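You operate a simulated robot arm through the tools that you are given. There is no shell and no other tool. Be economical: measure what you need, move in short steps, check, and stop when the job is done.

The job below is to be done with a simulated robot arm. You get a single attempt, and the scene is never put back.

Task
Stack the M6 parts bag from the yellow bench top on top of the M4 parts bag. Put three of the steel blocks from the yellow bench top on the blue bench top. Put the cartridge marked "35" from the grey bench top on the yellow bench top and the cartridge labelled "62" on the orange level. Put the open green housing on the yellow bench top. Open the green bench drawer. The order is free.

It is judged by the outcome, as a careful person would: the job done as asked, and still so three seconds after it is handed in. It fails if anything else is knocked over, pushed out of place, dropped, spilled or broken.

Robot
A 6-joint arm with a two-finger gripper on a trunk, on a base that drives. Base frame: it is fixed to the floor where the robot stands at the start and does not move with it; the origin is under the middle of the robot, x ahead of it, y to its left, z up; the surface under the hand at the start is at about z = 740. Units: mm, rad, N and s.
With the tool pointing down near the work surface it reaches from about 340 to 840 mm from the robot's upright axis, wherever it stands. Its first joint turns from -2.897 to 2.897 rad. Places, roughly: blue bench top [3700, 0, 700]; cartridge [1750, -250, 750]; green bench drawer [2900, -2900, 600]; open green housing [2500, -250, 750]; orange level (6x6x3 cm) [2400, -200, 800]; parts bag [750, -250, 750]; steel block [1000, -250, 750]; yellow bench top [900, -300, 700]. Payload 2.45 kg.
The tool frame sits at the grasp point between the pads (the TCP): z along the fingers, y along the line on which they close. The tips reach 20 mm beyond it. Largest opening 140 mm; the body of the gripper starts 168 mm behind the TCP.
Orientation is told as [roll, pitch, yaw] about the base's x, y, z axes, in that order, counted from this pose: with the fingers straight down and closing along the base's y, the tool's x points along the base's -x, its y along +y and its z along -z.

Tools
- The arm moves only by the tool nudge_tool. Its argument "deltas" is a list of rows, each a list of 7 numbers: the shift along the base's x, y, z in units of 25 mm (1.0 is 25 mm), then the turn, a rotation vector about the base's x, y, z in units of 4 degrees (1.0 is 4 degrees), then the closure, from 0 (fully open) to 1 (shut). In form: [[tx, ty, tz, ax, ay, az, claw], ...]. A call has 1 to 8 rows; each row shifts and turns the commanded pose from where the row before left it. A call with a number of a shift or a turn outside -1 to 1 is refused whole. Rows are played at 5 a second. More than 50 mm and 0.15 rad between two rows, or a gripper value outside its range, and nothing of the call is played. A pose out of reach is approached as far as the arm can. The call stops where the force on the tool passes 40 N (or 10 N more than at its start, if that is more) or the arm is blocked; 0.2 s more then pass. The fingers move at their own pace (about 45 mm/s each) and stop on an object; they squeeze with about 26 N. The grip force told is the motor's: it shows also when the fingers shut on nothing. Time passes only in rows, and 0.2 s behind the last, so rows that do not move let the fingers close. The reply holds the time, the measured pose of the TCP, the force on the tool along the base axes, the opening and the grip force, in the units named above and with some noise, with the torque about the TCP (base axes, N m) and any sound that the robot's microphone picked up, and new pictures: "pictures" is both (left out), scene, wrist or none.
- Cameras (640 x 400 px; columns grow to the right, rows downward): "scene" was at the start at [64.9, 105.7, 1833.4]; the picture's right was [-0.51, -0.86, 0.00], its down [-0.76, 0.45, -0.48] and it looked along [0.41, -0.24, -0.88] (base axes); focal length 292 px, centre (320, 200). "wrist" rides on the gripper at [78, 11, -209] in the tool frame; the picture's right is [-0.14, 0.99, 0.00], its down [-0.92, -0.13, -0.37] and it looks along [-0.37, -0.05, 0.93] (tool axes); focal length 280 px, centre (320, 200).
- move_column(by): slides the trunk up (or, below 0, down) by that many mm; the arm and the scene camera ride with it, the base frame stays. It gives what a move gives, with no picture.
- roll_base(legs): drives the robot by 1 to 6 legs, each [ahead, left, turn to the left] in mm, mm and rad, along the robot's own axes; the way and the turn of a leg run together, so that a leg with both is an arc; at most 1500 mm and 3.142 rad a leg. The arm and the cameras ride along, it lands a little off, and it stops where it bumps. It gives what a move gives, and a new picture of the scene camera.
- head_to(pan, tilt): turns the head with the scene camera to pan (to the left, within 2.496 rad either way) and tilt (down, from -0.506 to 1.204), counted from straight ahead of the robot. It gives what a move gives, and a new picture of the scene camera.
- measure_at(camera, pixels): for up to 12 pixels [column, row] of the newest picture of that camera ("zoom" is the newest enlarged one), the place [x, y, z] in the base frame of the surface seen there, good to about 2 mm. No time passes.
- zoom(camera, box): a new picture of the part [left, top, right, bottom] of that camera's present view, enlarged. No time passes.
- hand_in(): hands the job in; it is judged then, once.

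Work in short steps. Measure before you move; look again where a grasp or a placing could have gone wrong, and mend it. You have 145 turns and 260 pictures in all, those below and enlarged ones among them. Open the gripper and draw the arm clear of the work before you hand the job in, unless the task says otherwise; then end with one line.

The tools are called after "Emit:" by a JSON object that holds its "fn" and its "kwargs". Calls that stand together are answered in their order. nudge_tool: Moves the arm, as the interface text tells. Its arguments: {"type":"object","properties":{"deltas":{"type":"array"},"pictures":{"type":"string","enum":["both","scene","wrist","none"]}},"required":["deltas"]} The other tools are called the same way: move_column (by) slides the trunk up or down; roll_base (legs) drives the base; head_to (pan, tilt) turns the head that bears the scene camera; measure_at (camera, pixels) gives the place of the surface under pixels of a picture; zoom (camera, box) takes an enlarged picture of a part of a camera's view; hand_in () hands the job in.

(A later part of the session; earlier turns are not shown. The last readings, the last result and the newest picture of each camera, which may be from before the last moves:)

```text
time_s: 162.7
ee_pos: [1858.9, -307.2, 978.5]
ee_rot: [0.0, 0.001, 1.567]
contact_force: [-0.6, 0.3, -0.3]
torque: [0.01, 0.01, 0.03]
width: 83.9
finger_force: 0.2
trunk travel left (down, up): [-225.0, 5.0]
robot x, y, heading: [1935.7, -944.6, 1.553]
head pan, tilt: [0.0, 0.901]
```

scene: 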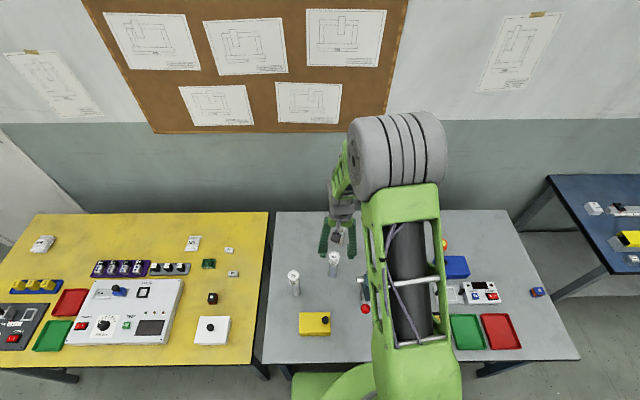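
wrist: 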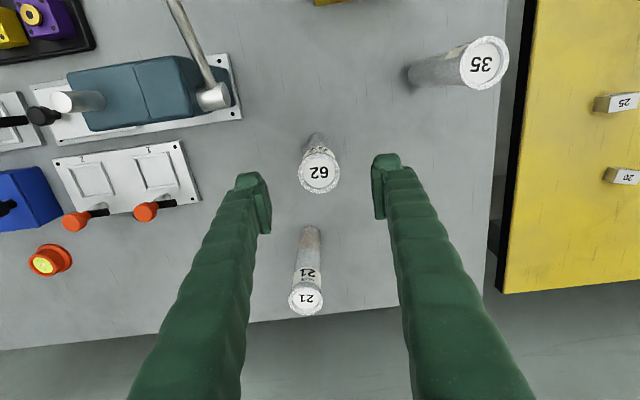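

Emit:
{"fn": "measure_at", "kwargs": {"camera": "wrist", "pixels": [[319, 172], [302, 172], [337, 170], [319, 190], [319, 153]]}}

Emit:
{"fn": "nudge_tool", "kwargs": {"deltas": [[0, 0.06, -1, 0, 0, 0, 0.4], [0, 0, -1, 0, 0, 0, 0.4], [0, 0, -1, 0, 0, 0, 0.4], [0, 0, -1, 0, 0, 0, 0.4], [0, 0, -1, 0, 0, 0, 0.4], [0, 0, -0.1, 0, 0, 0, 0.4]], "pictures": "wrist"}}

```text
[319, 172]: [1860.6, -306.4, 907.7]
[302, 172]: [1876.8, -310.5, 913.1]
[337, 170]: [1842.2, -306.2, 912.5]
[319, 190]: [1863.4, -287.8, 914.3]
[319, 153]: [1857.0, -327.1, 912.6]
```

```text
time_s: 164.1
ee_pos: [1858.7, -304.5, 853.7]
ee_rot: [0.001, 0.0, 1.566]
contact_force: [-0.3, 0.0, -0.2]
torque: [-0.03, -0.02, 0.01]
width: 83.9
finger_force: 0.0
trunk travel left (down, up): [-225.0, 5.0]
robot x, y, heading: [1934.2, -940.8, 1.558]
head pan, tilt: [0.0, 0.901]
```

wrist: 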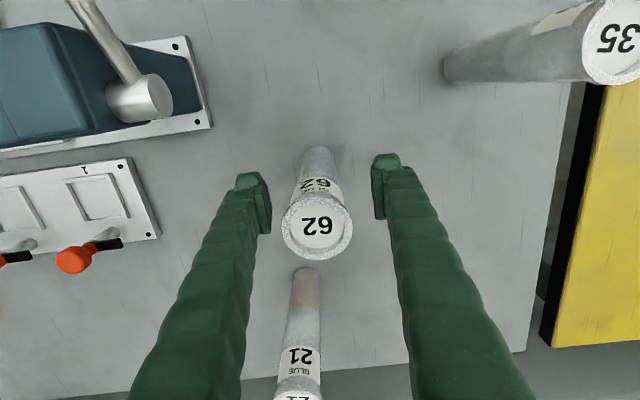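

Centered between fingers; closing.

Emit:
{"fn": "nudge_tool", "kwargs": {"deltas": [[0.04, 0, 0, 0, 0, 0, 0.55], [0, 0, 0, 0, 0, 0, 0.65], [0, 0, 0, 0, 0, 0, 0.75], [0, 0, 0, 0, 0, 0, 0.9], [0, 0, 0, 0, 0, 0, 1], [0, 0, 0, 0, 0, 0, 1]], "pictures": "none"}}

Emit:
{"fn": "nudge_tool", "kwargs": {"deltas": [[0, 0, 0.6, 0, 0, 0, 1], [0, 0, 1, 0, 0, 0, 1], [0, 0, 1, 0, 0, 0, 1], [0, 0, 1, 0, 0, 0, 1], [0, 0, 1, 0, 0, 0, 1], [0, 0, 1, 0, 0, 0, 1], [0, 0, 1, 0, 0, 0, 1], [0, 0, 1, 0, 0, 0, 1]], "pictures": "wrist"}}

```text
time_s: 165.5
ee_pos: [1860.6, -304.1, 852.1]
ee_rot: [0.0, 0.0, 1.566]
contact_force: [0.1, 0.0, -1.0]
torque: [0.03, 0.01, 0.02]
width: 37.4
finger_force: 26.1
trunk travel left (down, up): [-225.0, 5.0]
robot x, y, heading: [1938.6, -939.4, 1.554]
head pan, tilt: [0.0, 0.901]
```

```text
time_s: 167.3
ee_pos: [1859.5, -304.8, 1043.2]
ee_rot: [0.0, 0.001, 1.567]
contact_force: [0.7, -0.7, -1.4]
torque: [0.04, 0.0, 0.02]
width: 37.6
finger_force: 25.4
trunk travel left (down, up): [-225.0, 5.0]
robot x, y, heading: [1935.4, -942.5, 1.551]
head pan, tilt: [0.0, 0.901]
```

wrist: 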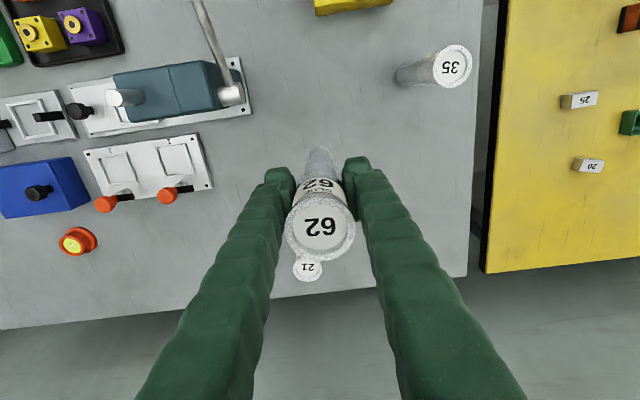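

Held at 37.5 mm; bottom now ≈932. Raising a bit and driving right ~500 toward the level.

Emit:
{"fn": "nudge_tool", "kwargs": {"deltas": [[0, 0.3, 0.9, 0, 0, 0, 1], [0, 0.3, 0.6, 0, 0, 0, 1]], "pictures": "none"}}

Emit:
{"fn": "roll_base", "kwargs": {"legs": [[0, -430, 0.015]]}}

Emit:
{"fn": "nudge_tool", "kwargs": {"deltas": [[0, 0, 0, 0, 0, 0, 1]], "pictures": "wrist"}}

```text
time_s: 167.9
ee_pos: [1860.7, -289.0, 1077.9]
ee_rot: [0.0, -0.001, 1.565]
contact_force: [-0.4, -0.6, -1.5]
torque: [0.01, -0.01, 0.0]
width: 37.4
finger_force: 26.1
trunk travel left (down, up): [-225.0, 5.0]
robot x, y, heading: [1936.8, -944.4, 1.56]
head pan, tilt: [0.0, 0.901]
```

```text
time_s: 172.2
ee_pos: [2271.0, -293.0, 1079.0]
ee_rot: [0.001, 0.0, 1.583]
contact_force: [-0.6, -0.1, -1.1]
torque: [-0.03, 0.03, -0.02]
width: 37.4
finger_force: 26.1
trunk travel left (down, up): [-225.0, 5.0]
robot x, y, heading: [2356.0, -944.4, 1.57]
head pan, tilt: [0.0, 0.901]
```

scene: 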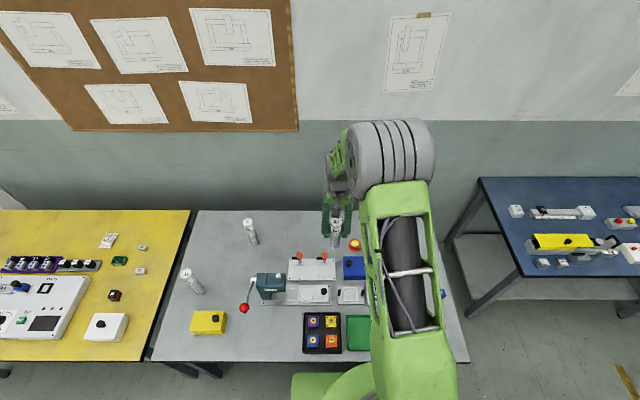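

```text
time_s: 172.6
ee_pos: [2272.3, -292.9, 1078.7]
ee_rot: [-0.001, 0.0, 1.582]
contact_force: [-0.9, -0.2, -0.2]
torque: [0.01, 0.0, 0.0]
width: 37.4
finger_force: 25.4
trunk travel left (down, up): [-225.0, 5.0]
robot x, y, heading: [2355.8, -943.4, 1.578]
head pan, tilt: [0.0, 0.901]
```

wrist: 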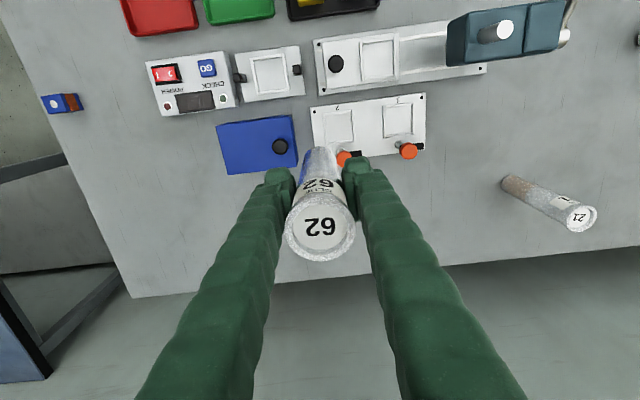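

The level shows at (355,244) in the scene. Zooming and measuring it.

Emit:
{"fn": "zoom", "kwargs": {"camera": "scene", "box": [310, 210, 390, 260]}}

Emit:
{"fn": "measure_at", "kwargs": {"camera": "zoom", "pixels": [[362, 265], [335, 265], [390, 265], [362, 245], [362, 285], [310, 285], [362, 320], [250, 150], [225, 130], [260, 290]]}}

```text
8.00 times, centred on (350, 235) of scene
```

zoom: 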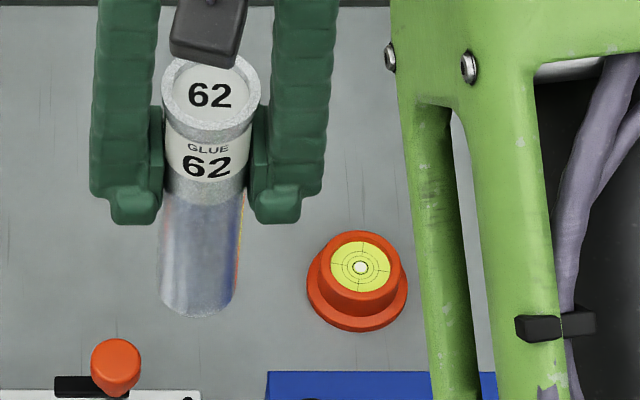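

```text
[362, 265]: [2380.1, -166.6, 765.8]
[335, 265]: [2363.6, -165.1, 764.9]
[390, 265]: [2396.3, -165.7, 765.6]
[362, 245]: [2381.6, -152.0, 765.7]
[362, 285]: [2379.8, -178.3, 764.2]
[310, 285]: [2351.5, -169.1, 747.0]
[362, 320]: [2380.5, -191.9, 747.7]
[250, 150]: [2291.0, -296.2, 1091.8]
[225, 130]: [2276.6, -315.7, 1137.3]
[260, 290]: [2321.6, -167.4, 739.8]
```

Checking the rim height versus the dial, since the cartridge (Ø≈37) nearly equals the dial's diameter.

Emit:
{"fn": "measure_at", "kwargs": {"camera": "zoom", "pixels": [[325, 262], [399, 262], [361, 236], [361, 298], [330, 285], [392, 287], [340, 243], [383, 243], [361, 267], [176, 295], [218, 300]]}}

Emit:
{"fn": "measure_at", "kwargs": {"camera": "wrist", "pixels": [[320, 228], [287, 228], [353, 228]]}}

```text
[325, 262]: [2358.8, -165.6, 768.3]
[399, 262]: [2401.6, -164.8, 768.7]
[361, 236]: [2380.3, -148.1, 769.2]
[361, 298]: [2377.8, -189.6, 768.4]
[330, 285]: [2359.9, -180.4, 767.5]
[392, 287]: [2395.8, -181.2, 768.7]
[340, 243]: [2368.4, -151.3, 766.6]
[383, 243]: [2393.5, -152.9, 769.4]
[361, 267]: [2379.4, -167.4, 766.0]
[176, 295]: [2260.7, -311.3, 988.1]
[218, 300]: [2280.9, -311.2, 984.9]
```

```text
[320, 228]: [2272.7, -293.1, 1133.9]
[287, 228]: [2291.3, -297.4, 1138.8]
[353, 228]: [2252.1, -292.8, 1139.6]
```

Level centre (2380,-168), rim 768.5. Moving over it, then lowering to near.

Emit:
{"fn": "nudge_tool", "kwargs": {"deltas": [[0.86, 1, 0, 0, 0, 0, 1], [0.86, 1, 0, 0, 0, 0, 1], [0.86, 1, 0, 0, 0, 0, 1], [0.86, 1, 0, 0, 0, 0, 1], [0.87, 1, -0.5, 0, 0, 0, 1], [0, 0, -1, 0, 0, 0, 1], [0, 0, -1, 0, 0, 0, 1], [0, 0, -1, 0, 0, 0, 1]], "pictures": "scene"}}

```text
time_s: 174.3
ee_pos: [2378.6, -168.6, 988.7]
ee_rot: [0.0, 0.001, 1.582]
contact_force: [-0.2, 0.6, -1.5]
torque: [-0.02, -0.01, 0.02]
width: 37.7
finger_force: 25.9
trunk travel left (down, up): [-225.0, 5.0]
robot x, y, heading: [2351.7, -947.4, 1.575]
head pan, tilt: [0.0, 0.901]
```

scene: 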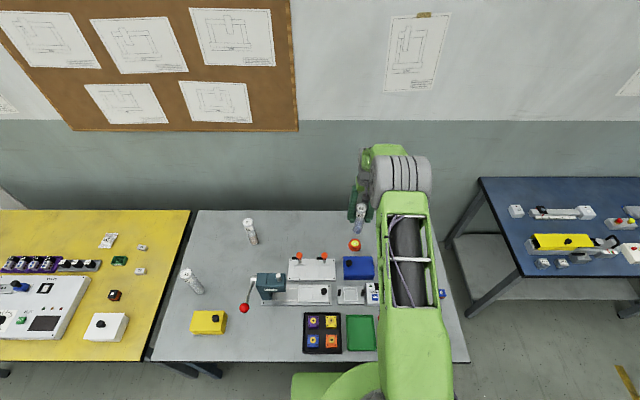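

Lowering to a few mm above and viewing.

Emit:
{"fn": "nudge_tool", "kwargs": {"deltas": [[0.04, 0.02, -1, 0, 0, 0, 1], [0, 0, -1, 0, 0, 0, 1], [0, 0, -1, 0, 0, 0, 1], [0, 0, -0.9, 0, 0, 0, 1], [0, 0, 0, 0, 0, 0, 1]], "pictures": "wrist"}}

Emit:
{"fn": "zoom", "kwargs": {"camera": "scene", "box": [310, 190, 410, 270]}}

```text
time_s: 175.6
ee_pos: [2378.9, -165.8, 891.4]
ee_rot: [0.001, 0.0, 1.584]
contact_force: [0.6, -0.2, -1.1]
torque: [0.01, 0.03, 0.0]
width: 37.6
finger_force: 25.8
trunk travel left (down, up): [-225.0, 5.0]
robot x, y, heading: [2358.0, -942.4, 1.572]
head pan, tilt: [0.0, 0.901]
```

wrist: 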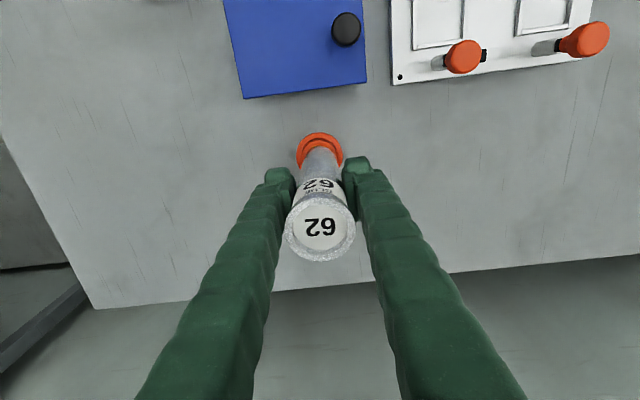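

```text
5.00 times, centred on (360, 230) of scene
```

zoom: 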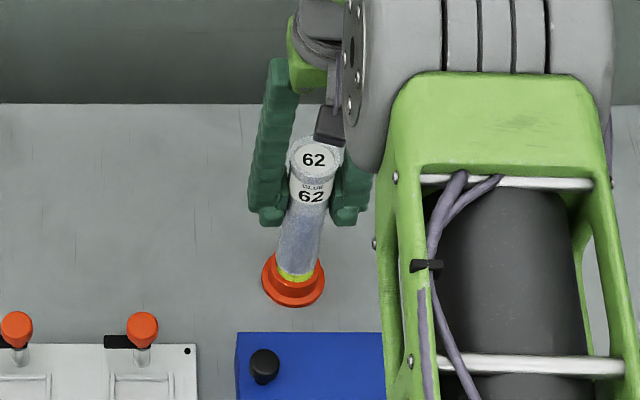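

Zooming at the base of the cartridge over the level.

Emit:
{"fn": "zoom", "kwargs": {"camera": "wrist", "box": [280, 120, 360, 180]}}

Emit:
{"fn": "zoom", "kwargs": {"camera": "scene", "box": [340, 220, 390, 260]}}

```text
6.67 times, centred on (320, 150) of wrist
```

zoom: 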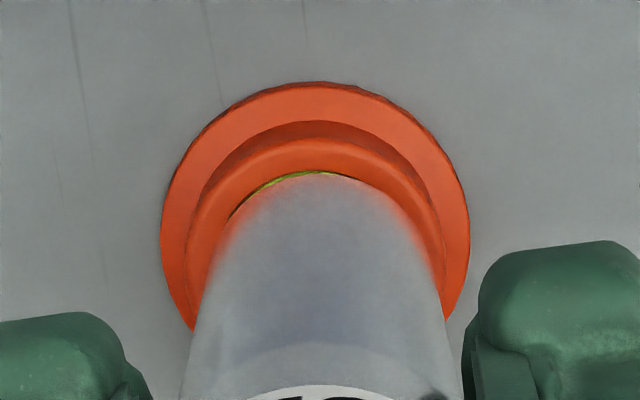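

```text
10.00 times, centred on (365, 240) of scene
```

zoom: 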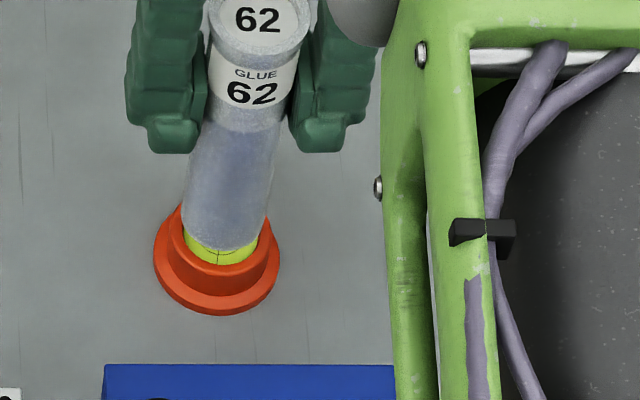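

Nearly centred (shift +1.5 mm in x). Lowering to contact.

Emit:
{"fn": "nudge_tool", "kwargs": {"deltas": [[0.06, -0.04, -0.2, 0, 0, 0, 1], [0, 0, -0.1, 0, 0, 0, 1], [0, 0, -0.06, 0, 0, 0, 1], [0, 0, 0, 0, 0, 0, 1]], "pictures": "none"}}

```text
time_s: 176.6
ee_pos: [2380.9, -168.3, 883.4]
ee_rot: [0.001, -0.001, 1.583]
contact_force: [-0.6, 1.5, -1.3]
torque: [0.04, -0.03, 0.02]
width: 37.4
finger_force: 25.7
trunk travel left (down, up): [-225.0, 5.0]
robot x, y, heading: [2356.7, -945.8, 1.571]
head pan, tilt: [0.0, 0.901]
```

Emit:
{"fn": "nudge_tool", "kwargs": {"deltas": [[0, 0, -0.06, 0, 0, 0, 1], [0, 0, -0.05, 0, 0, 0, 1], [0, 0, 0, 0, 0, 0, 1]], "pictures": "none"}}

```text
time_s: 177.3
ee_pos: [2382.0, -168.4, 881.3]
ee_rot: [0.001, 0.002, 1.581]
contact_force: [0.1, -0.5, -0.1]
torque: [-0.01, -0.04, 0.02]
width: 37.5
finger_force: 25.7
trunk travel left (down, up): [-225.0, 5.0]
robot x, y, heading: [2354.5, -945.5, 1.579]
head pan, tilt: [0.0, 0.901]
```

Emit:
{"fn": "nudge_tool", "kwargs": {"deltas": [[0, 0, -0.05, 0, 0, 0, 1], [0, 0, 0, 0, 0, 0, 1]], "pictures": "wrist"}}

Emit:
{"fn": "zoom", "kwargs": {"camera": "wrist", "box": [280, 120, 360, 180]}}

Emit:
{"fn": "zoom", "kwargs": {"camera": "scene", "box": [340, 220, 390, 260]}}

```text
time_s: 177.9
ee_pos: [2381.5, -169.3, 881.3]
ee_rot: [0.0, 0.001, 1.583]
contact_force: [0.6, -0.7, 1.0]
torque: [-0.07, 0.01, 0.02]
width: 37.3
finger_force: 25.7
trunk travel left (down, up): [-225.0, 5.0]
robot x, y, heading: [2355.8, -943.8, 1.579]
head pan, tilt: [0.0, 0.901]
```

wrist: 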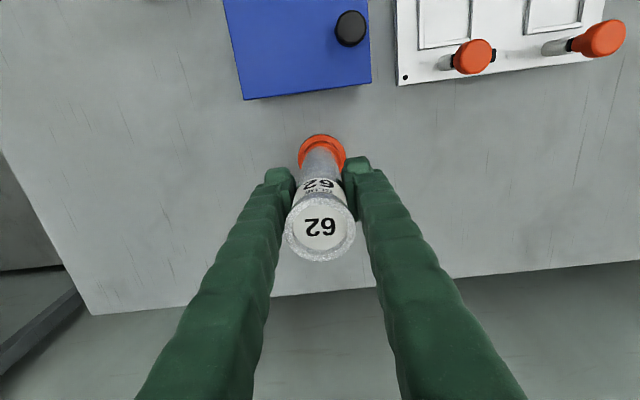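

```text
6.67 times, centred on (320, 150) of wrist
```

zoom: 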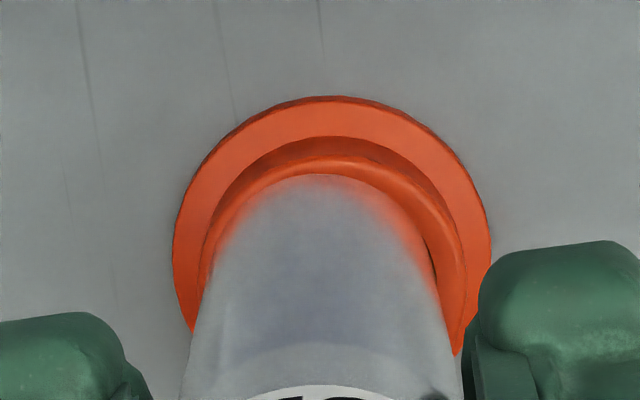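

```text
10.00 times, centred on (365, 240) of scene
```

zoom: 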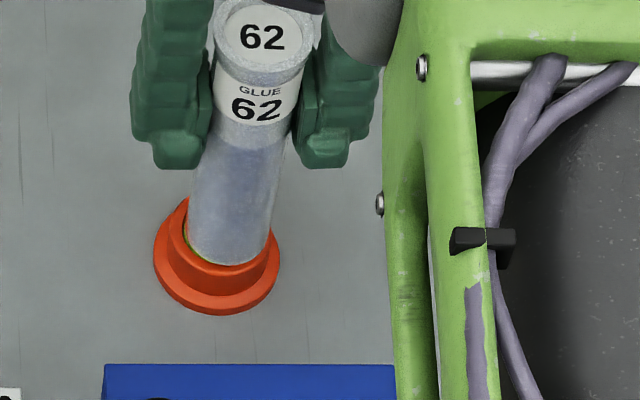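

The cartridge is ~2 mm too far +x. Lifting slightly, shifting back, and lowering again.

Emit:
{"fn": "nudge_tool", "kwargs": {"deltas": [[0, 0, 0.12, 0, 0, 0, 1], [-0.08, 0, 0, 0, 0, 0, 1], [0, 0, -0.1, 0, 0, 0, 1], [0, 0, -0.06, 0, 0, 0, 1], [0, 0, 0, 0, 0, 0, 1]], "pictures": "wrist"}}

Emit:
{"fn": "zoom", "kwargs": {"camera": "wrist", "box": [280, 120, 360, 180]}}

```text
time_s: 179.2
ee_pos: [2379.5, -168.2, 878.9]
ee_rot: [0.0, -0.001, 1.582]
contact_force: [1.1, -1.7, 8.1]
torque: [-0.24, -0.15, -0.01]
width: 37.4
finger_force: 25.7
trunk travel left (down, up): [-225.0, 5.0]
robot x, y, heading: [2359.4, -946.0, 1.574]
head pan, tilt: [0.0, 0.901]
```

wrist: 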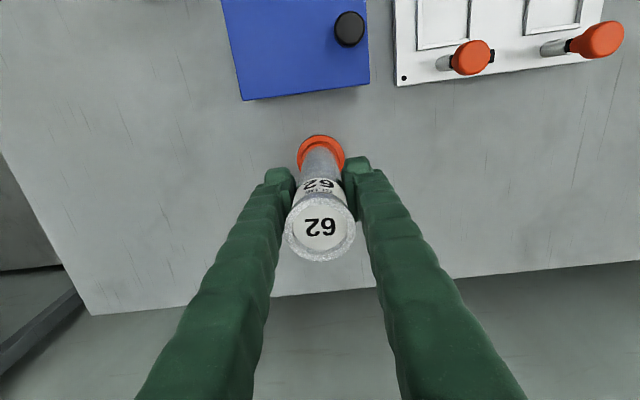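

```text
6.67 times, centred on (320, 150) of wrist
```

zoom: 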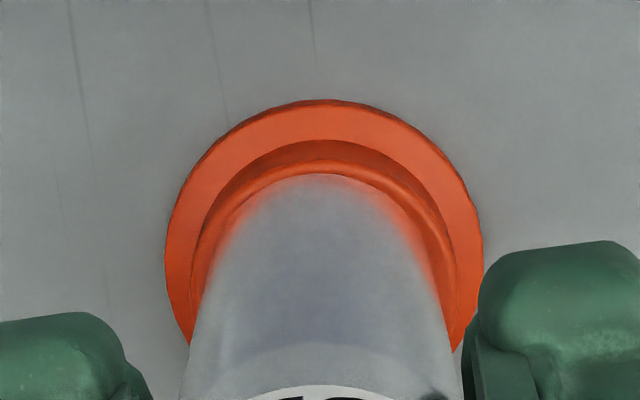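

Centred and seated with 8 N. Releasing slowly in place.

Emit:
{"fn": "nudge_tool", "kwargs": {"deltas": [[0, 0, 0.04, 0, 0, 0, 1], [0, 0, 0, 0, 0, 0, 0.7], [0, 0, 0, 0, 0, 0, 0.6], [0, 0, 0, 0, 0, 0, 0.5], [0, 0, 0, 0, 0, 0, 0.45], [0, 0, 0, 0, 0, 0, 0.45]], "pictures": "wrist"}}

Emit:
{"fn": "zoom", "kwargs": {"camera": "scene", "box": [330, 200, 400, 260]}}

```text
time_s: 180.6
ee_pos: [2379.8, -168.4, 880.7]
ee_rot: [-0.001, 0.0, 1.584]
contact_force: [0.0, -0.5, -0.3]
torque: [-0.01, 0.0, -0.05]
width: 77.2
finger_force: 0.1
trunk travel left (down, up): [-225.0, 5.0]
robot x, y, heading: [2362.0, -944.6, 1.573]
head pan, tilt: [0.0, 0.901]
```

wrist: 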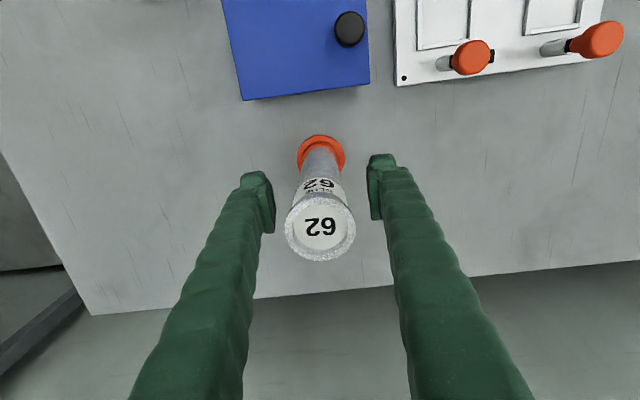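

```text
6.67 times, centred on (365, 230) of scene
```

zoom: 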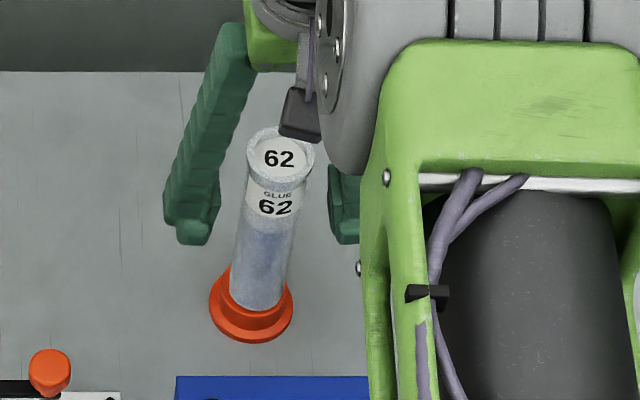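

62 stands on the level. Rising, retracting to y≈−385, then driving left ~670 to cartridge 35.

Emit:
{"fn": "nudge_tool", "kwargs": {"deltas": [[0, 0, 1, 0, 0, 0, 0.45], [0, 0, 1, 0, 0, 0, 0.45], [0, 0, 1, 0, 0, 0, 0.45], [0, 0, 1, 0, 0, 0, 0.45], [0, 0, 1, 0, 0, 0, 0.45], [0, 0, 1, 0, 0, 0, 0.45], [0, 0, 1, 0, 0, 0, 0.45], [0, 0, 1, 0, 0, 0, 0.45]], "pictures": "none"}}

Emit:
{"fn": "nudge_tool", "kwargs": {"deltas": [[0, -1, 0, 0, 0, 0, 0.45], [0, -1, 0, 0, 0, 0, 0.45], [0, -1, 0, 0, 0, 0, 0.45], [0, -1, 0, 0, 0, 0, 0.45], [0, -1, 0, 0, 0, 0, 0.45], [0, -1, 0, 0, 0, 0, 0.45], [0, -1, 0, 0, 0, 0, 0.45], [0, -1, 0, 0, 0, 0, 0.45]], "pictures": "none"}}

Emit:
{"fn": "roll_base", "kwargs": {"legs": [[0, 680, 0]]}}

Emit:
{"fn": "nudge_tool", "kwargs": {"deltas": [[0, 0, 0, 0, 0, 0, 0.4]], "pictures": "wrist"}}

```text
time_s: 182.3
ee_pos: [2380.1, -167.9, 1082.3]
ee_rot: [0.001, 0.0, 1.583]
contact_force: [0.0, -0.6, 0.3]
torque: [0.02, -0.03, -0.01]
width: 76.7
finger_force: 0.0
trunk travel left (down, up): [-225.0, 5.0]
robot x, y, heading: [2359.1, -946.3, 1.575]
head pan, tilt: [0.0, 0.901]
```

```text
time_s: 184.2
ee_pos: [2379.6, -369.3, 1082.7]
ee_rot: [0.001, 0.0, 1.584]
contact_force: [-0.6, -0.6, 0.9]
torque: [0.0, 0.0, 0.0]
width: 76.8
finger_force: 0.1
trunk travel left (down, up): [-225.0, 5.0]
robot x, y, heading: [2358.5, -947.6, 1.576]
head pan, tilt: [0.0, 0.901]
```

```text
time_s: 190.6
ee_pos: [1699.8, -365.6, 1081.7]
ee_rot: [0.002, -0.002, 1.57]
contact_force: [0.0, -0.6, 0.4]
torque: [0.0, -0.02, 0.01]
width: 76.9
finger_force: 0.0
trunk travel left (down, up): [-225.0, 5.0]
robot x, y, heading: [1666.6, -943.0, 1.558]
head pan, tilt: [0.0, 0.901]
```

scene: 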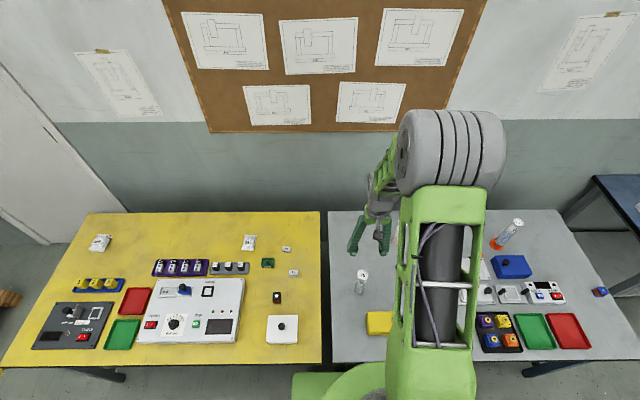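

```text
time_s: 191.0
ee_pos: [1699.9, -364.9, 1081.1]
ee_rot: [0.001, 0.0, 1.569]
contact_force: [-0.1, -0.2, 0.5]
torque: [0.0, -0.01, 0.01]
width: 83.9
finger_force: 0.0
trunk travel left (down, up): [-225.0, 5.0]
robot x, y, heading: [1670.3, -942.3, 1.562]
head pan, tilt: [0.0, 0.901]
```

wrist: 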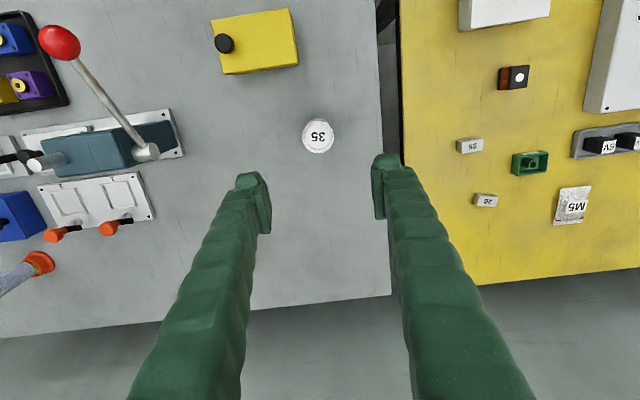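

Cartridge 35 top at (318,135). Measuring.

Emit:
{"fn": "measure_at", "kwargs": {"camera": "wrist", "pixels": [[318, 135], [303, 136], [333, 134], [318, 151], [318, 120], [255, 70], [290, 60], [456, 137]]}}

```text
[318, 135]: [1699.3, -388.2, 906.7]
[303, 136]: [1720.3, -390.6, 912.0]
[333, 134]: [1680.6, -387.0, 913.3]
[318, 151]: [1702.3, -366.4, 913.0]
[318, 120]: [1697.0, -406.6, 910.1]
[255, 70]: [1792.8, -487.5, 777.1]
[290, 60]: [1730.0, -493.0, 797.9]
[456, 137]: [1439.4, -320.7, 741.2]
```

Centre (1700,-387). Descending to z≈852.

Emit:
{"fn": "nudge_tool", "kwargs": {"deltas": [[0, -0.88, 0, 0, 0, 0, 0.4], [0, 0, -1, 0, 0, 0, 0.4], [0, 0, -1, 0, 0, 0, 0.4], [0, 0, -1, 0, 0, 0, 0.4], [0, 0, -1, 0, 0, 0, 0.4]], "pictures": "wrist"}}

Emit:
{"fn": "measure_at", "kwargs": {"camera": "wrist", "pixels": [[318, 172], [300, 172], [338, 170]]}}

```text
time_s: 192.2
ee_pos: [1701.7, -386.7, 979.5]
ee_rot: [0.0, -0.001, 1.569]
contact_force: [-0.2, 0.2, -0.7]
torque: [-0.04, -0.02, 0.01]
width: 84.0
finger_force: 0.1
trunk travel left (down, up): [-225.0, 5.0]
robot x, y, heading: [1670.0, -943.4, 1.562]
head pan, tilt: [0.0, 0.901]
```

wrist: 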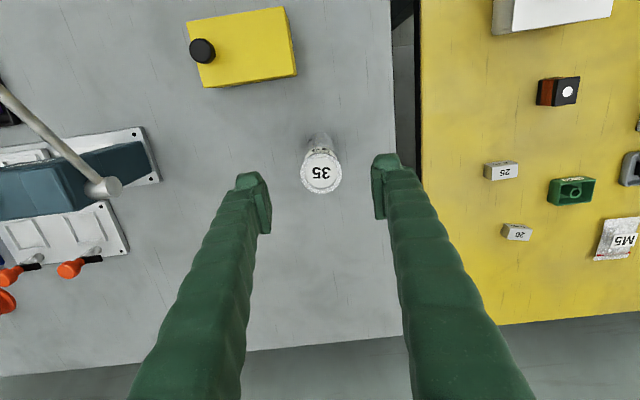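

```text
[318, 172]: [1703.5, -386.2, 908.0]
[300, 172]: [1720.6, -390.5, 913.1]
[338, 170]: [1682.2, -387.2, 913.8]
```

Emit:
{"fn": "nudge_tool", "kwargs": {"deltas": [[0, 0, -1, 0, 0, 0, 0.4], [0, 0, -1, 0, 0, 0, 0.4], [0, 0, -1, 0, 0, 0, 0.4], [0, 0, -1, 0, 0, 0, 0.4], [0, 0, -1, 0, 0, 0, 0.4], [0, 0, -0.1, 0, 0, 0, 0.5], [0, 0, 0, 0, 0, 0, 0.6], [0, 0, 0, 0, 0, 0, 0.65]], "pictures": "wrist"}}

Emit:
{"fn": "nudge_tool", "kwargs": {"deltas": [[0, 0, 0, 0, 0, 0, 0.75], [0, 0, 0, 0, 0, 0, 0.85], [0, 0, 0, 0, 0, 0, 1], [0, 0, 0, 0, 0, 0, 1], [0, 0, 0, 0, 0, 0, 1]], "pictures": "none"}}

Emit:
{"fn": "nudge_tool", "kwargs": {"deltas": [[0, 0, 0.6, 0, 0, 0, 1], [0, 0, 1, 0, 0, 0, 1], [0, 0, 1, 0, 0, 0, 1], [0, 0, 1, 0, 0, 0, 1], [0, 0, 1, 0, 0, 0, 1]], "pictures": "wrist"}}

```text
time_s: 194.0
ee_pos: [1698.9, -388.4, 852.5]
ee_rot: [0.0, -0.003, 1.569]
contact_force: [0.4, -0.4, 0.3]
torque: [-0.03, -0.02, 0.02]
width: 49.1
finger_force: 0.1
trunk travel left (down, up): [-225.0, 5.0]
robot x, y, heading: [1668.1, -940.4, 1.564]
head pan, tilt: [0.0, 0.901]
```

wrist: 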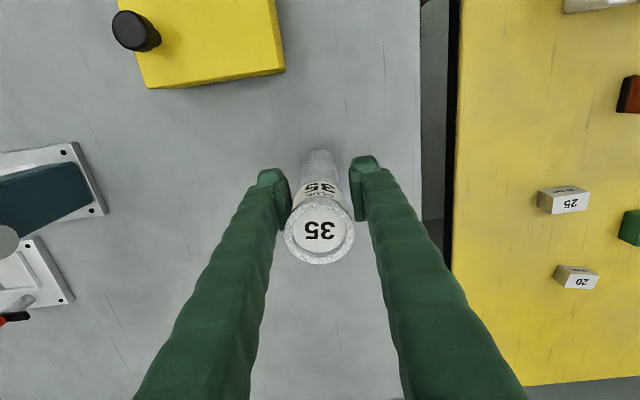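

```text
time_s: 195.2
ee_pos: [1699.9, -389.5, 854.4]
ee_rot: [0.0, 0.0, 1.571]
contact_force: [0.6, 0.0, 0.2]
torque: [0.0, -0.02, 0.02]
width: 37.3
finger_force: 25.7
trunk travel left (down, up): [-225.0, 5.0]
robot x, y, heading: [1670.8, -945.6, 1.561]
head pan, tilt: [0.0, 0.901]
```

```text
time_s: 196.4
ee_pos: [1700.5, -388.3, 967.8]
ee_rot: [-0.001, 0.002, 1.568]
contact_force: [-0.4, -0.5, -1.9]
torque: [-0.01, -0.01, -0.01]
width: 37.1
finger_force: 25.8
trunk travel left (down, up): [-225.0, 5.0]
robot x, y, heading: [1668.0, -943.2, 1.558]
head pan, tilt: [0.0, 0.901]
```

wrist: 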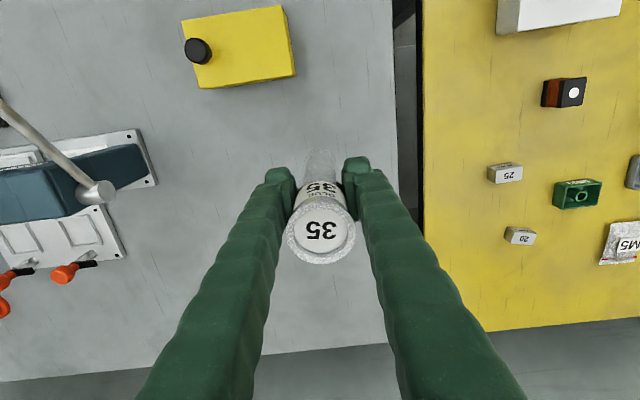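

35 held. Driving left 400 onto the yellow bench, towards the free spot (1295,-140).

Emit:
{"fn": "roll_base", "kwargs": {"legs": [[0, 400, 0.01]]}}

Emit:
{"fn": "nudge_tool", "kwargs": {"deltas": [[0, 1, 0, 0, 0, 0, 1], [0, 1, 0, 0, 0, 0, 1], [0, 1, 0, 0, 0, 0, 1], [0, 1, 0, 0, 0, 0, 1], [0, 1, 0, 0, 0, 0, 1], [0, 1, 0, 0, 0, 0, 1], [0, 1, 0, 0, 0, 0, 1], [0, 1, 0, 0, 0, 0, 1]], "pictures": "wrist"}}

```text
time_s: 200.6
ee_pos: [1280.1, -385.9, 967.1]
ee_rot: [-0.001, -0.001, 1.586]
contact_force: [-0.5, 0.2, -0.1]
torque: [0.03, -0.02, 0.02]
width: 37.1
finger_force: 25.8
trunk travel left (down, up): [-225.0, 5.0]
robot x, y, heading: [1262.5, -944.0, 1.574]
head pan, tilt: [0.0, 0.901]
```

scene: 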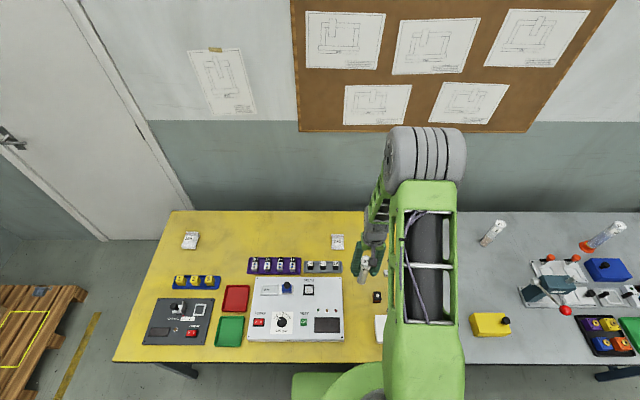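

```text
time_s: 202.4
ee_pos: [1281.5, -184.7, 971.2]
ee_rot: [-0.001, -0.001, 1.584]
contact_force: [0.6, -0.1, -2.2]
torque: [-0.04, 0.0, 0.02]
width: 37.4
finger_force: 26.0
trunk travel left (down, up): [-225.0, 5.0]
robot x, y, heading: [1258.1, -944.3, 1.578]
head pan, tilt: [0.0, 0.901]
```

wrist: 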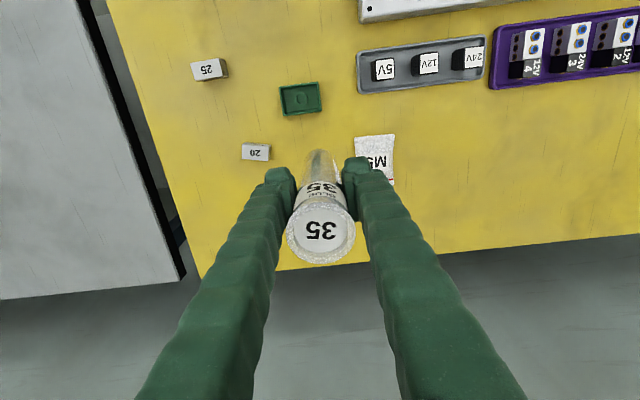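

Measuring neighbours.

Emit:
{"fn": "measure_at", "kwargs": {"camera": "wrist", "pixels": [[357, 140], [360, 160], [256, 152], [270, 158], [300, 112], [320, 110], [205, 265], [305, 130], [335, 150]]}}

```text
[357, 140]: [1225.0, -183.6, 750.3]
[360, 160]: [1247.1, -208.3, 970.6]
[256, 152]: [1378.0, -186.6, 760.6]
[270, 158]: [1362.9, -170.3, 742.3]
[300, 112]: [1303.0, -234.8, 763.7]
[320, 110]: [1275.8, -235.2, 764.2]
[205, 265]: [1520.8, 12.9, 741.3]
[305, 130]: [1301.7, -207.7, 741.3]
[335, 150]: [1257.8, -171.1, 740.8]
```

Placing at (1295,-145). Moving and lowering.

Emit:
{"fn": "nudge_tool", "kwargs": {"deltas": [[0.28, 0.8, 0, 0, 0, 0, 1], [0.28, 0.8, 0, 0, 0, 0, 1], [0, 0, -1, 0, 0, 0, 1], [0, 0, -1, 0, 0, 0, 1], [0, 0, -1, 0, 0, 0, 1], [0, 0, -1, 0, 0, 0, 1], [0, 0, -0.3, 0, 0, 0, 1], [0, 0, 0, 0, 0, 0, 1]], "pictures": "wrist"}}

```text
time_s: 204.2
ee_pos: [1295.0, -145.0, 859.7]
ee_rot: [-0.001, 0.0, 1.585]
contact_force: [0.3, -0.6, -0.6]
torque: [0.0, 0.05, -0.02]
width: 37.2
finger_force: 25.4
trunk travel left (down, up): [-225.0, 5.0]
robot x, y, heading: [1260.1, -940.5, 1.577]
head pan, tilt: [0.0, 0.901]
```

wrist: 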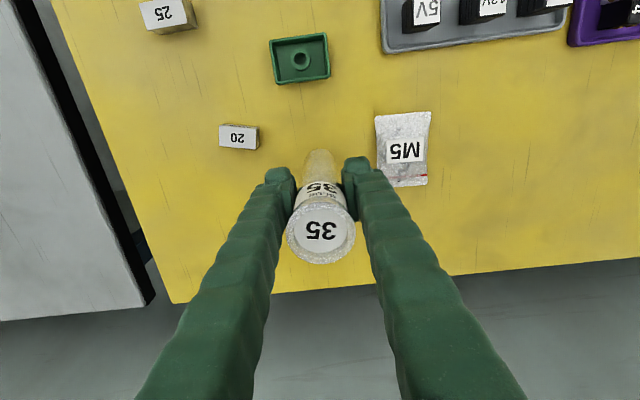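

Emit:
{"fn": "nudge_tool", "kwargs": {"deltas": [[0, 0, -0.1, 0, 0, 0, 1], [0, 0, -0.06, 0, 0, 0, 1], [0, 0, -0.06, 0, 0, 0, 1], [0, 0, -0.04, 0, 0, 0, 1], [0, 0, 0, 0, 0, 0, 1]], "pictures": "none"}}

```text
time_s: 205.4
ee_pos: [1296.0, -145.5, 854.7]
ee_rot: [0.0, 0.0, 1.585]
contact_force: [0.6, -0.7, 1.1]
torque: [0.02, 0.04, 0.02]
width: 37.2
finger_force: 26.3
trunk travel left (down, up): [-225.0, 5.0]
robot x, y, heading: [1261.7, -941.8, 1.578]
head pan, tilt: [0.0, 0.901]
```

Just touching; one more mm then release slowly.

Emit:
{"fn": "nudge_tool", "kwargs": {"deltas": [[0, 0, -0.06, 0, 0, 0, 1], [0, 0, 0, 0, 0, 0, 1], [0, 0, 0, 0, 0, 0, 0.72], [0, 0, 0, 0, 0, 0, 0.65], [0, 0, 0, 0, 0, 0, 0.58], [0, 0, 0, 0, 0, 0, 0.58]], "pictures": "wrist"}}

```text
time_s: 206.8
ee_pos: [1295.1, -146.6, 852.7]
ee_rot: [-0.001, 0.0, 1.584]
contact_force: [-0.8, 0.3, 0.7]
torque: [-0.02, -0.02, 0.01]
width: 59.1
finger_force: 0.1
trunk travel left (down, up): [-225.0, 5.0]
robot x, y, heading: [1259.5, -943.6, 1.575]
head pan, tilt: [0.0, 0.901]
```

wrist: 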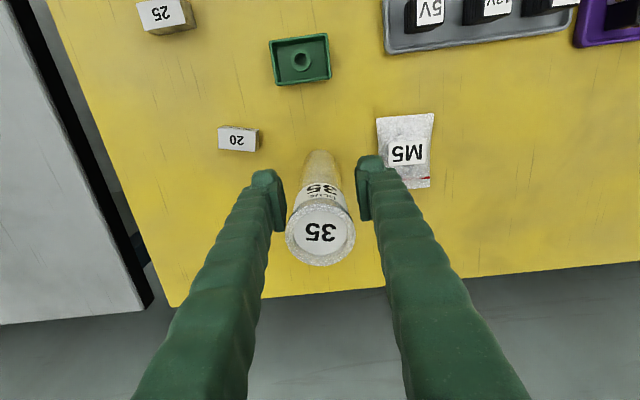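

35 stands. Rising, then moving over block "25" near (1417,-310).

Emit:
{"fn": "nudge_tool", "kwargs": {"deltas": [[0, 0, 1, 0, 0, 0, 0.58], [0, 0, 1, 0, 0, 0, 0.58], [0, 0, 1, 0, 0, 0, 0.58], [0, 0, 1, 0, 0, 0, 0.58], [0, 0, 1, 0, 0, 0, 0.58], [0.3, -0.6, 0, 0, 0, 0, 0.58], [0.5, -1, 0, 0, 0, 0, 0.58], [0.8, -1, 0, 0, 0, 0, 0.58]], "pictures": "none"}}

Emit:
{"fn": "nudge_tool", "kwargs": {"deltas": [[0.8, -1, 0, 0, 0, 0, 0.55], [0.8, -1, 0, 0, 0, 0, 0.55], [0.8, -1, -0.6, 0, 0, 0, 0.55], [0.8, -1, -0.6, 0, 0, 0, 0.55]], "pictures": "wrist"}}

```text
time_s: 208.6
ee_pos: [1338.4, -214.2, 976.7]
ee_rot: [0.0, 0.0, 1.584]
contact_force: [0.0, 0.3, 0.5]
torque: [0.03, 0.02, -0.04]
width: 58.8
finger_force: 0.0
trunk travel left (down, up): [-225.0, 5.0]
robot x, y, heading: [1260.2, -941.3, 1.578]
head pan, tilt: [0.0, 0.901]
```

```text
time_s: 209.6
ee_pos: [1416.3, -310.3, 947.0]
ee_rot: [0.001, 0.0, 1.584]
contact_force: [0.3, -0.7, -0.2]
torque: [-0.02, 0.04, 0.01]
width: 63.0
finger_force: 0.0
trunk travel left (down, up): [-225.0, 5.0]
robot x, y, heading: [1258.7, -943.6, 1.573]
head pan, tilt: [0.0, 0.901]
```

wrist: 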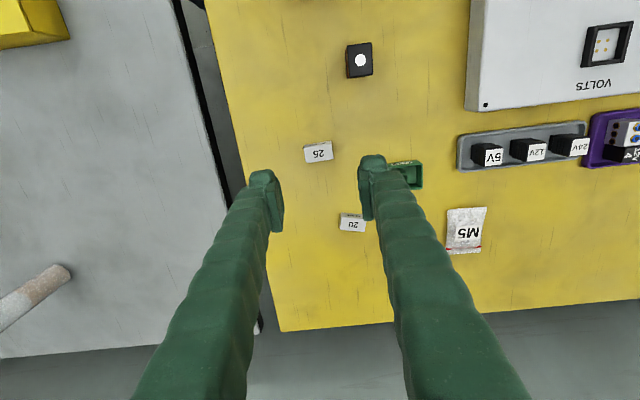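

Measuring block 25's top corners.

Emit:
{"fn": "zoom", "kwargs": {"camera": "wrist", "box": [285, 130, 355, 175]}}

Emit:
{"fn": "measure_at", "kwargs": {"camera": "wrist", "pixels": [[306, 148], [331, 143], [332, 157], [308, 161], [319, 152], [350, 223], [389, 165]]}}

```text
8.89 times, centred on (320, 152) of wrist
```

zoom: 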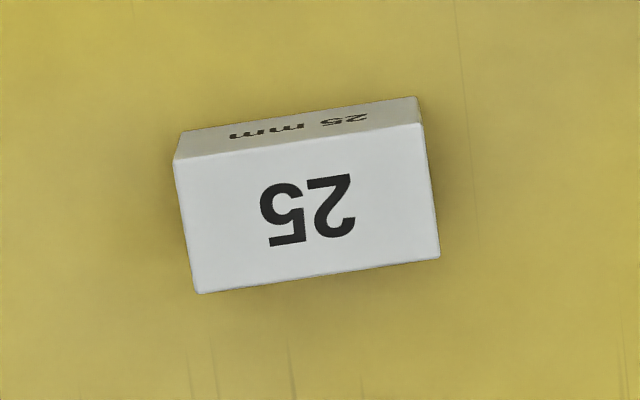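

```text
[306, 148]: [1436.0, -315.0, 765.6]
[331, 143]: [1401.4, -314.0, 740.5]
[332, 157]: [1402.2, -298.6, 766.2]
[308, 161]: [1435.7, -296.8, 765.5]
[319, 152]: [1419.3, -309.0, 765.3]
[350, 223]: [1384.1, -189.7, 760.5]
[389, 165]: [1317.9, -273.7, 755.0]
```

Block 25: centre (1419.5,-307.5), aligned. Descending and gripping.

Emit:
{"fn": "nudge_tool", "kwargs": {"deltas": [[0.12, 0.1, -1, 0, 0, 0, 0.55], [0, 0, -1, 0, 0, 0, 0.55], [0, 0, -1, 0, 0, 0, 0.55], [0, 0, -1, 0, 0, 0, 0.55], [0, 0, -1, 0, 0, 0, 0.55], [0, 0, -1, 0, 0, 0, 0.55], [0, 0, -0.6, 0, 0, 0, 0.55], [0, 0, 0, 0, 0, 0, 0.55]], "pictures": "wrist"}}

```text
time_s: 211.4
ee_pos: [1417.8, -305.9, 781.9]
ee_rot: [0.0, 0.0, 1.584]
contact_force: [-0.1, 0.4, 0.3]
torque: [-0.01, 0.02, -0.01]
width: 63.2
finger_force: 0.0
trunk travel left (down, up): [-225.0, 5.0]
robot x, y, heading: [1260.6, -942.6, 1.578]
head pan, tilt: [0.0, 0.901]
```

wrist: 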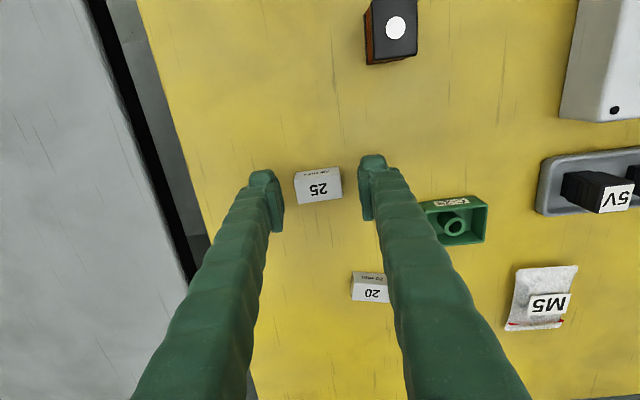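

Emit:
{"fn": "nudge_tool", "kwargs": {"deltas": [[0, 0, -0.5, 0, 0, 0, 0.55], [0, 0, -0.2, 0, 0, 0, 0.55], [0, 0, 0, 0, 0, 0, 0.7], [0, 0, 0, 0, 0, 0, 0.85], [0, 0, 0, 0, 0, 0, 1], [0, 0, 0, 0, 0, 0, 1]], "pictures": "wrist"}}

```text
time_s: 212.8
ee_pos: [1418.4, -305.7, 766.2]
ee_rot: [0.0, 0.0, 1.585]
contact_force: [-0.9, -0.1, -0.3]
torque: [0.0, -0.02, -0.01]
width: 38.9
finger_force: 25.4
trunk travel left (down, up): [-225.0, 5.0]
robot x, y, heading: [1262.6, -942.8, 1.577]
head pan, tilt: [0.0, 0.901]
```

wrist: 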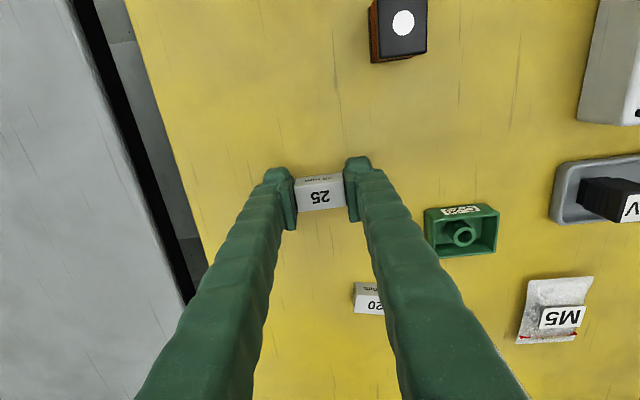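

Gripped (38.9 mm). Lifting high and driving to the blue bench.

Emit:
{"fn": "nudge_tool", "kwargs": {"deltas": [[0, 0, 0.8, 0, 0, 0, 1], [0, 0, 1, 0, 0, 0, 1], [0, 0, 1, 0, 0, 0, 1], [0, 0, 1, 0, 0, 0, 1], [0, 0, 1, 0, 0, 0, 1], [0, 0, 1, 0, 0, 0, 1], [0, 0, 1, 0, 0, 0, 1], [0, 0, 1, 0, 0, 0, 1]], "pictures": "none"}}

Emit:
{"fn": "nudge_tool", "kwargs": {"deltas": [[0, 0, 1, 0, 0, 0, 1], [0, 0, 1, 0, 0, 0, 1], [0, 0, 1, 0, 0, 0, 1], [0, 0, 1, 0, 0, 0, 1]], "pictures": "none"}}

Emit:
{"fn": "roll_base", "kwargs": {"legs": [[-30, -1000, 0], [0, -980, 0]]}}

Emit:
{"fn": "nudge_tool", "kwargs": {"deltas": [[0, 0, -0.5, 0, 0, 0, 1]], "pictures": "wrist"}}

```text
time_s: 214.6
ee_pos: [1416.6, -311.0, 960.1]
ee_rot: [0.001, -0.001, 1.586]
contact_force: [0.0, -0.4, -2.4]
torque: [0.02, -0.01, 0.0]
width: 38.8
finger_force: 26.3
trunk travel left (down, up): [-225.0, 5.0]
robot x, y, heading: [1258.4, -942.5, 1.577]
head pan, tilt: [0.0, 0.901]
```

```text
time_s: 215.6
ee_pos: [1416.9, -310.9, 1061.9]
ee_rot: [0.0, -0.001, 1.586]
contact_force: [-0.7, 0.0, -0.2]
torque: [0.0, -0.02, 0.01]
width: 38.9
finger_force: 25.8
trunk travel left (down, up): [-225.0, 5.0]
robot x, y, heading: [1259.8, -940.8, 1.576]
head pan, tilt: [0.0, 0.901]
```

```text
time_s: 233.3
ee_pos: [3386.8, -282.8, 1061.5]
ee_rot: [-0.001, 0.0, 1.618]
contact_force: [0.0, 0.2, -1.7]
torque: [-0.02, -0.02, 0.01]
width: 38.8
finger_force: 26.1
trunk travel left (down, up): [-225.0, 5.0]
robot x, y, heading: [3249.5, -920.1, 1.607]
head pan, tilt: [0.0, 0.901]
```

scene: 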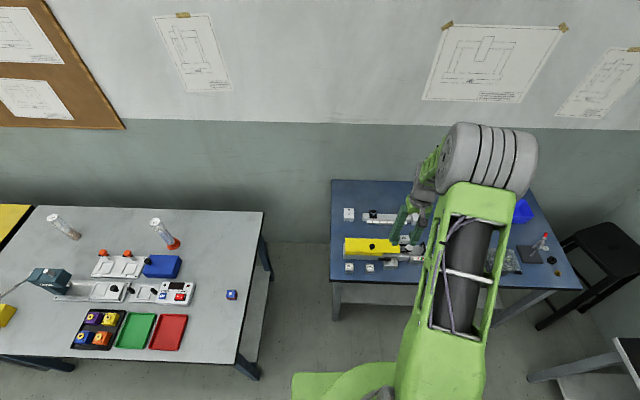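

```text
time_s: 233.7
ee_pos: [3385.7, -282.5, 1048.9]
ee_rot: [0.002, 0.001, 1.616]
contact_force: [0.5, -0.4, -1.3]
torque: [0.01, 0.02, 0.04]
width: 38.9
finger_force: 26.0
trunk travel left (down, up): [-225.0, 5.0]
robot x, y, heading: [3251.6, -916.2, 1.606]
head pan, tilt: [0.0, 0.901]
```

wrist: 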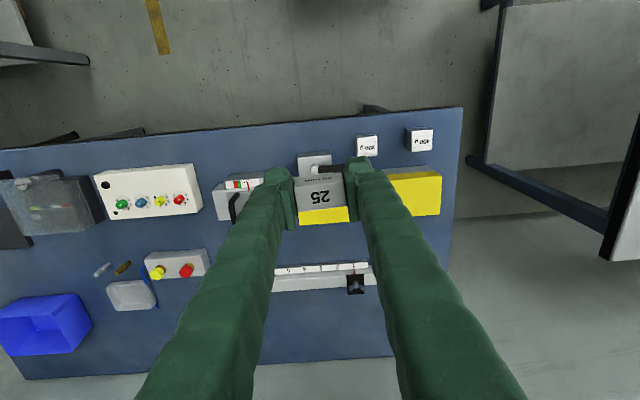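

Both blocks are visible at (420,140), (367,146); clear strip at their left. Measuring the target spot.

Emit:
{"fn": "measure_at", "kwargs": {"camera": "wrist", "pixels": [[367, 140], [357, 147], [310, 140], [315, 153], [300, 155], [260, 150], [310, 122], [250, 165], [330, 168], [215, 180]]}}

```text
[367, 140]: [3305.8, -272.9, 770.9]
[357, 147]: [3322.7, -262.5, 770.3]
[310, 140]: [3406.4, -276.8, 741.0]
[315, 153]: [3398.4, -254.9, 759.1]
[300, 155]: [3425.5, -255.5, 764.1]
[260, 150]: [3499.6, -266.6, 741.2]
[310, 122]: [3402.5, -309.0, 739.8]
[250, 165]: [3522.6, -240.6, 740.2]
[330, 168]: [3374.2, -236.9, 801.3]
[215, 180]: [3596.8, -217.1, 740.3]
```

The grey cube takes the strip at x≈3400; the spot (3490,-272) is free. Moving there and down.

Emit:
{"fn": "nudge_tool", "kwargs": {"deltas": [[0.84, 0.1, -1, 0, 0, -0.6, 1], [0.84, 0.1, -1, 0, 0, 0, 1], [0.84, 0.1, -1, 0, 0, 0, 1], [0.84, 0.1, -1, 0, 0, 0, 1], [0.81, 0, -1, 0, 0, 0, 1], [0, 0, -1, 0, 0, 0, 1], [0, 0, -1, 0, 0, 0, 1]], "pictures": "wrist"}}

```text
time_s: 235.3
ee_pos: [3488.5, -275.0, 873.9]
ee_rot: [-0.001, 0.0, 1.575]
contact_force: [0.9, -0.2, -1.4]
torque: [-0.03, 0.06, 0.02]
width: 38.9
finger_force: 25.8
trunk travel left (down, up): [-225.0, 5.0]
robot x, y, heading: [3251.7, -916.6, 1.612]
head pan, tilt: [0.0, 0.901]
```

wrist: 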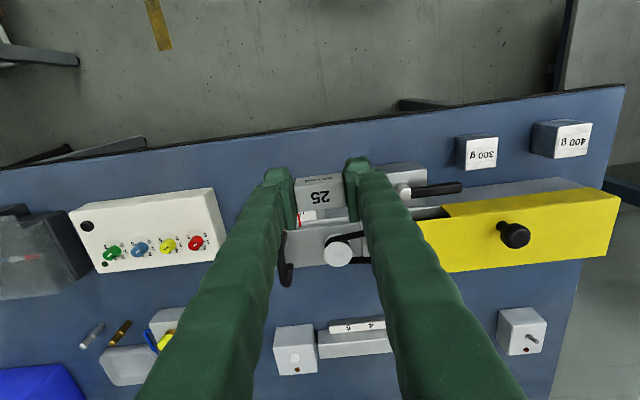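

Emit:
{"fn": "measure_at", "kwargs": {"camera": "wrist", "pixels": [[386, 168], [400, 166], [308, 212], [300, 160], [320, 145], [340, 210], [278, 232], [225, 215]]}}

```text
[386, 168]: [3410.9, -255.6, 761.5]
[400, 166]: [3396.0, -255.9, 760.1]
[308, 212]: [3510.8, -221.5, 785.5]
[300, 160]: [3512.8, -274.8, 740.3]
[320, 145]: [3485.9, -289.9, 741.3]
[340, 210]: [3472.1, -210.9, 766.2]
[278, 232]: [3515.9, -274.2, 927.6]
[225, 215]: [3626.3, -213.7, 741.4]
```

Clear. Descending.

Emit:
{"fn": "nudge_tool", "kwargs": {"deltas": [[0.08, 0, -1, 0, 0, 0, 1], [0, 0, -1, 0, 0, 0, 1], [0, 0, -1, 0, 0, 0, 1], [0, 0, -0.9, 0, 0, 0, 1], [0, 0, -0.15, 0, 0, 0, 1], [0, 0, -0.1, 0, 0, 0, 1], [0, 0, -0.06, 0, 0, 0, 1], [0, 0, 0, 0, 0, 0, 1]], "pictures": "wrist"}}

```text
time_s: 237.1
ee_pos: [3492.7, -272.4, 770.2]
ee_rot: [0.001, 0.0, 1.574]
contact_force: [-0.8, 0.3, -2.2]
torque: [0.02, 0.01, 0.01]
width: 38.8
finger_force: 26.3
trunk travel left (down, up): [-225.0, 5.0]
robot x, y, heading: [3252.4, -917.0, 1.611]
head pan, tilt: [0.0, 0.901]
```

wrist: 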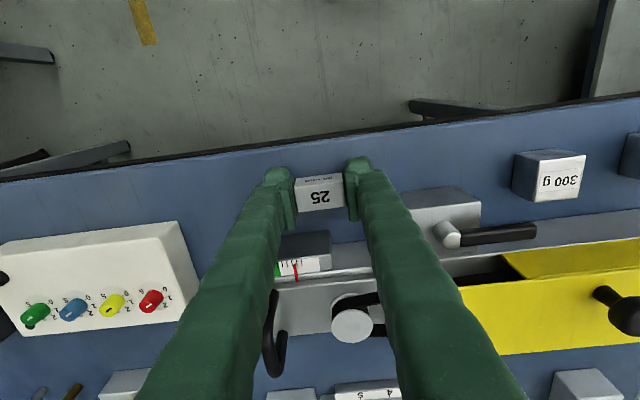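

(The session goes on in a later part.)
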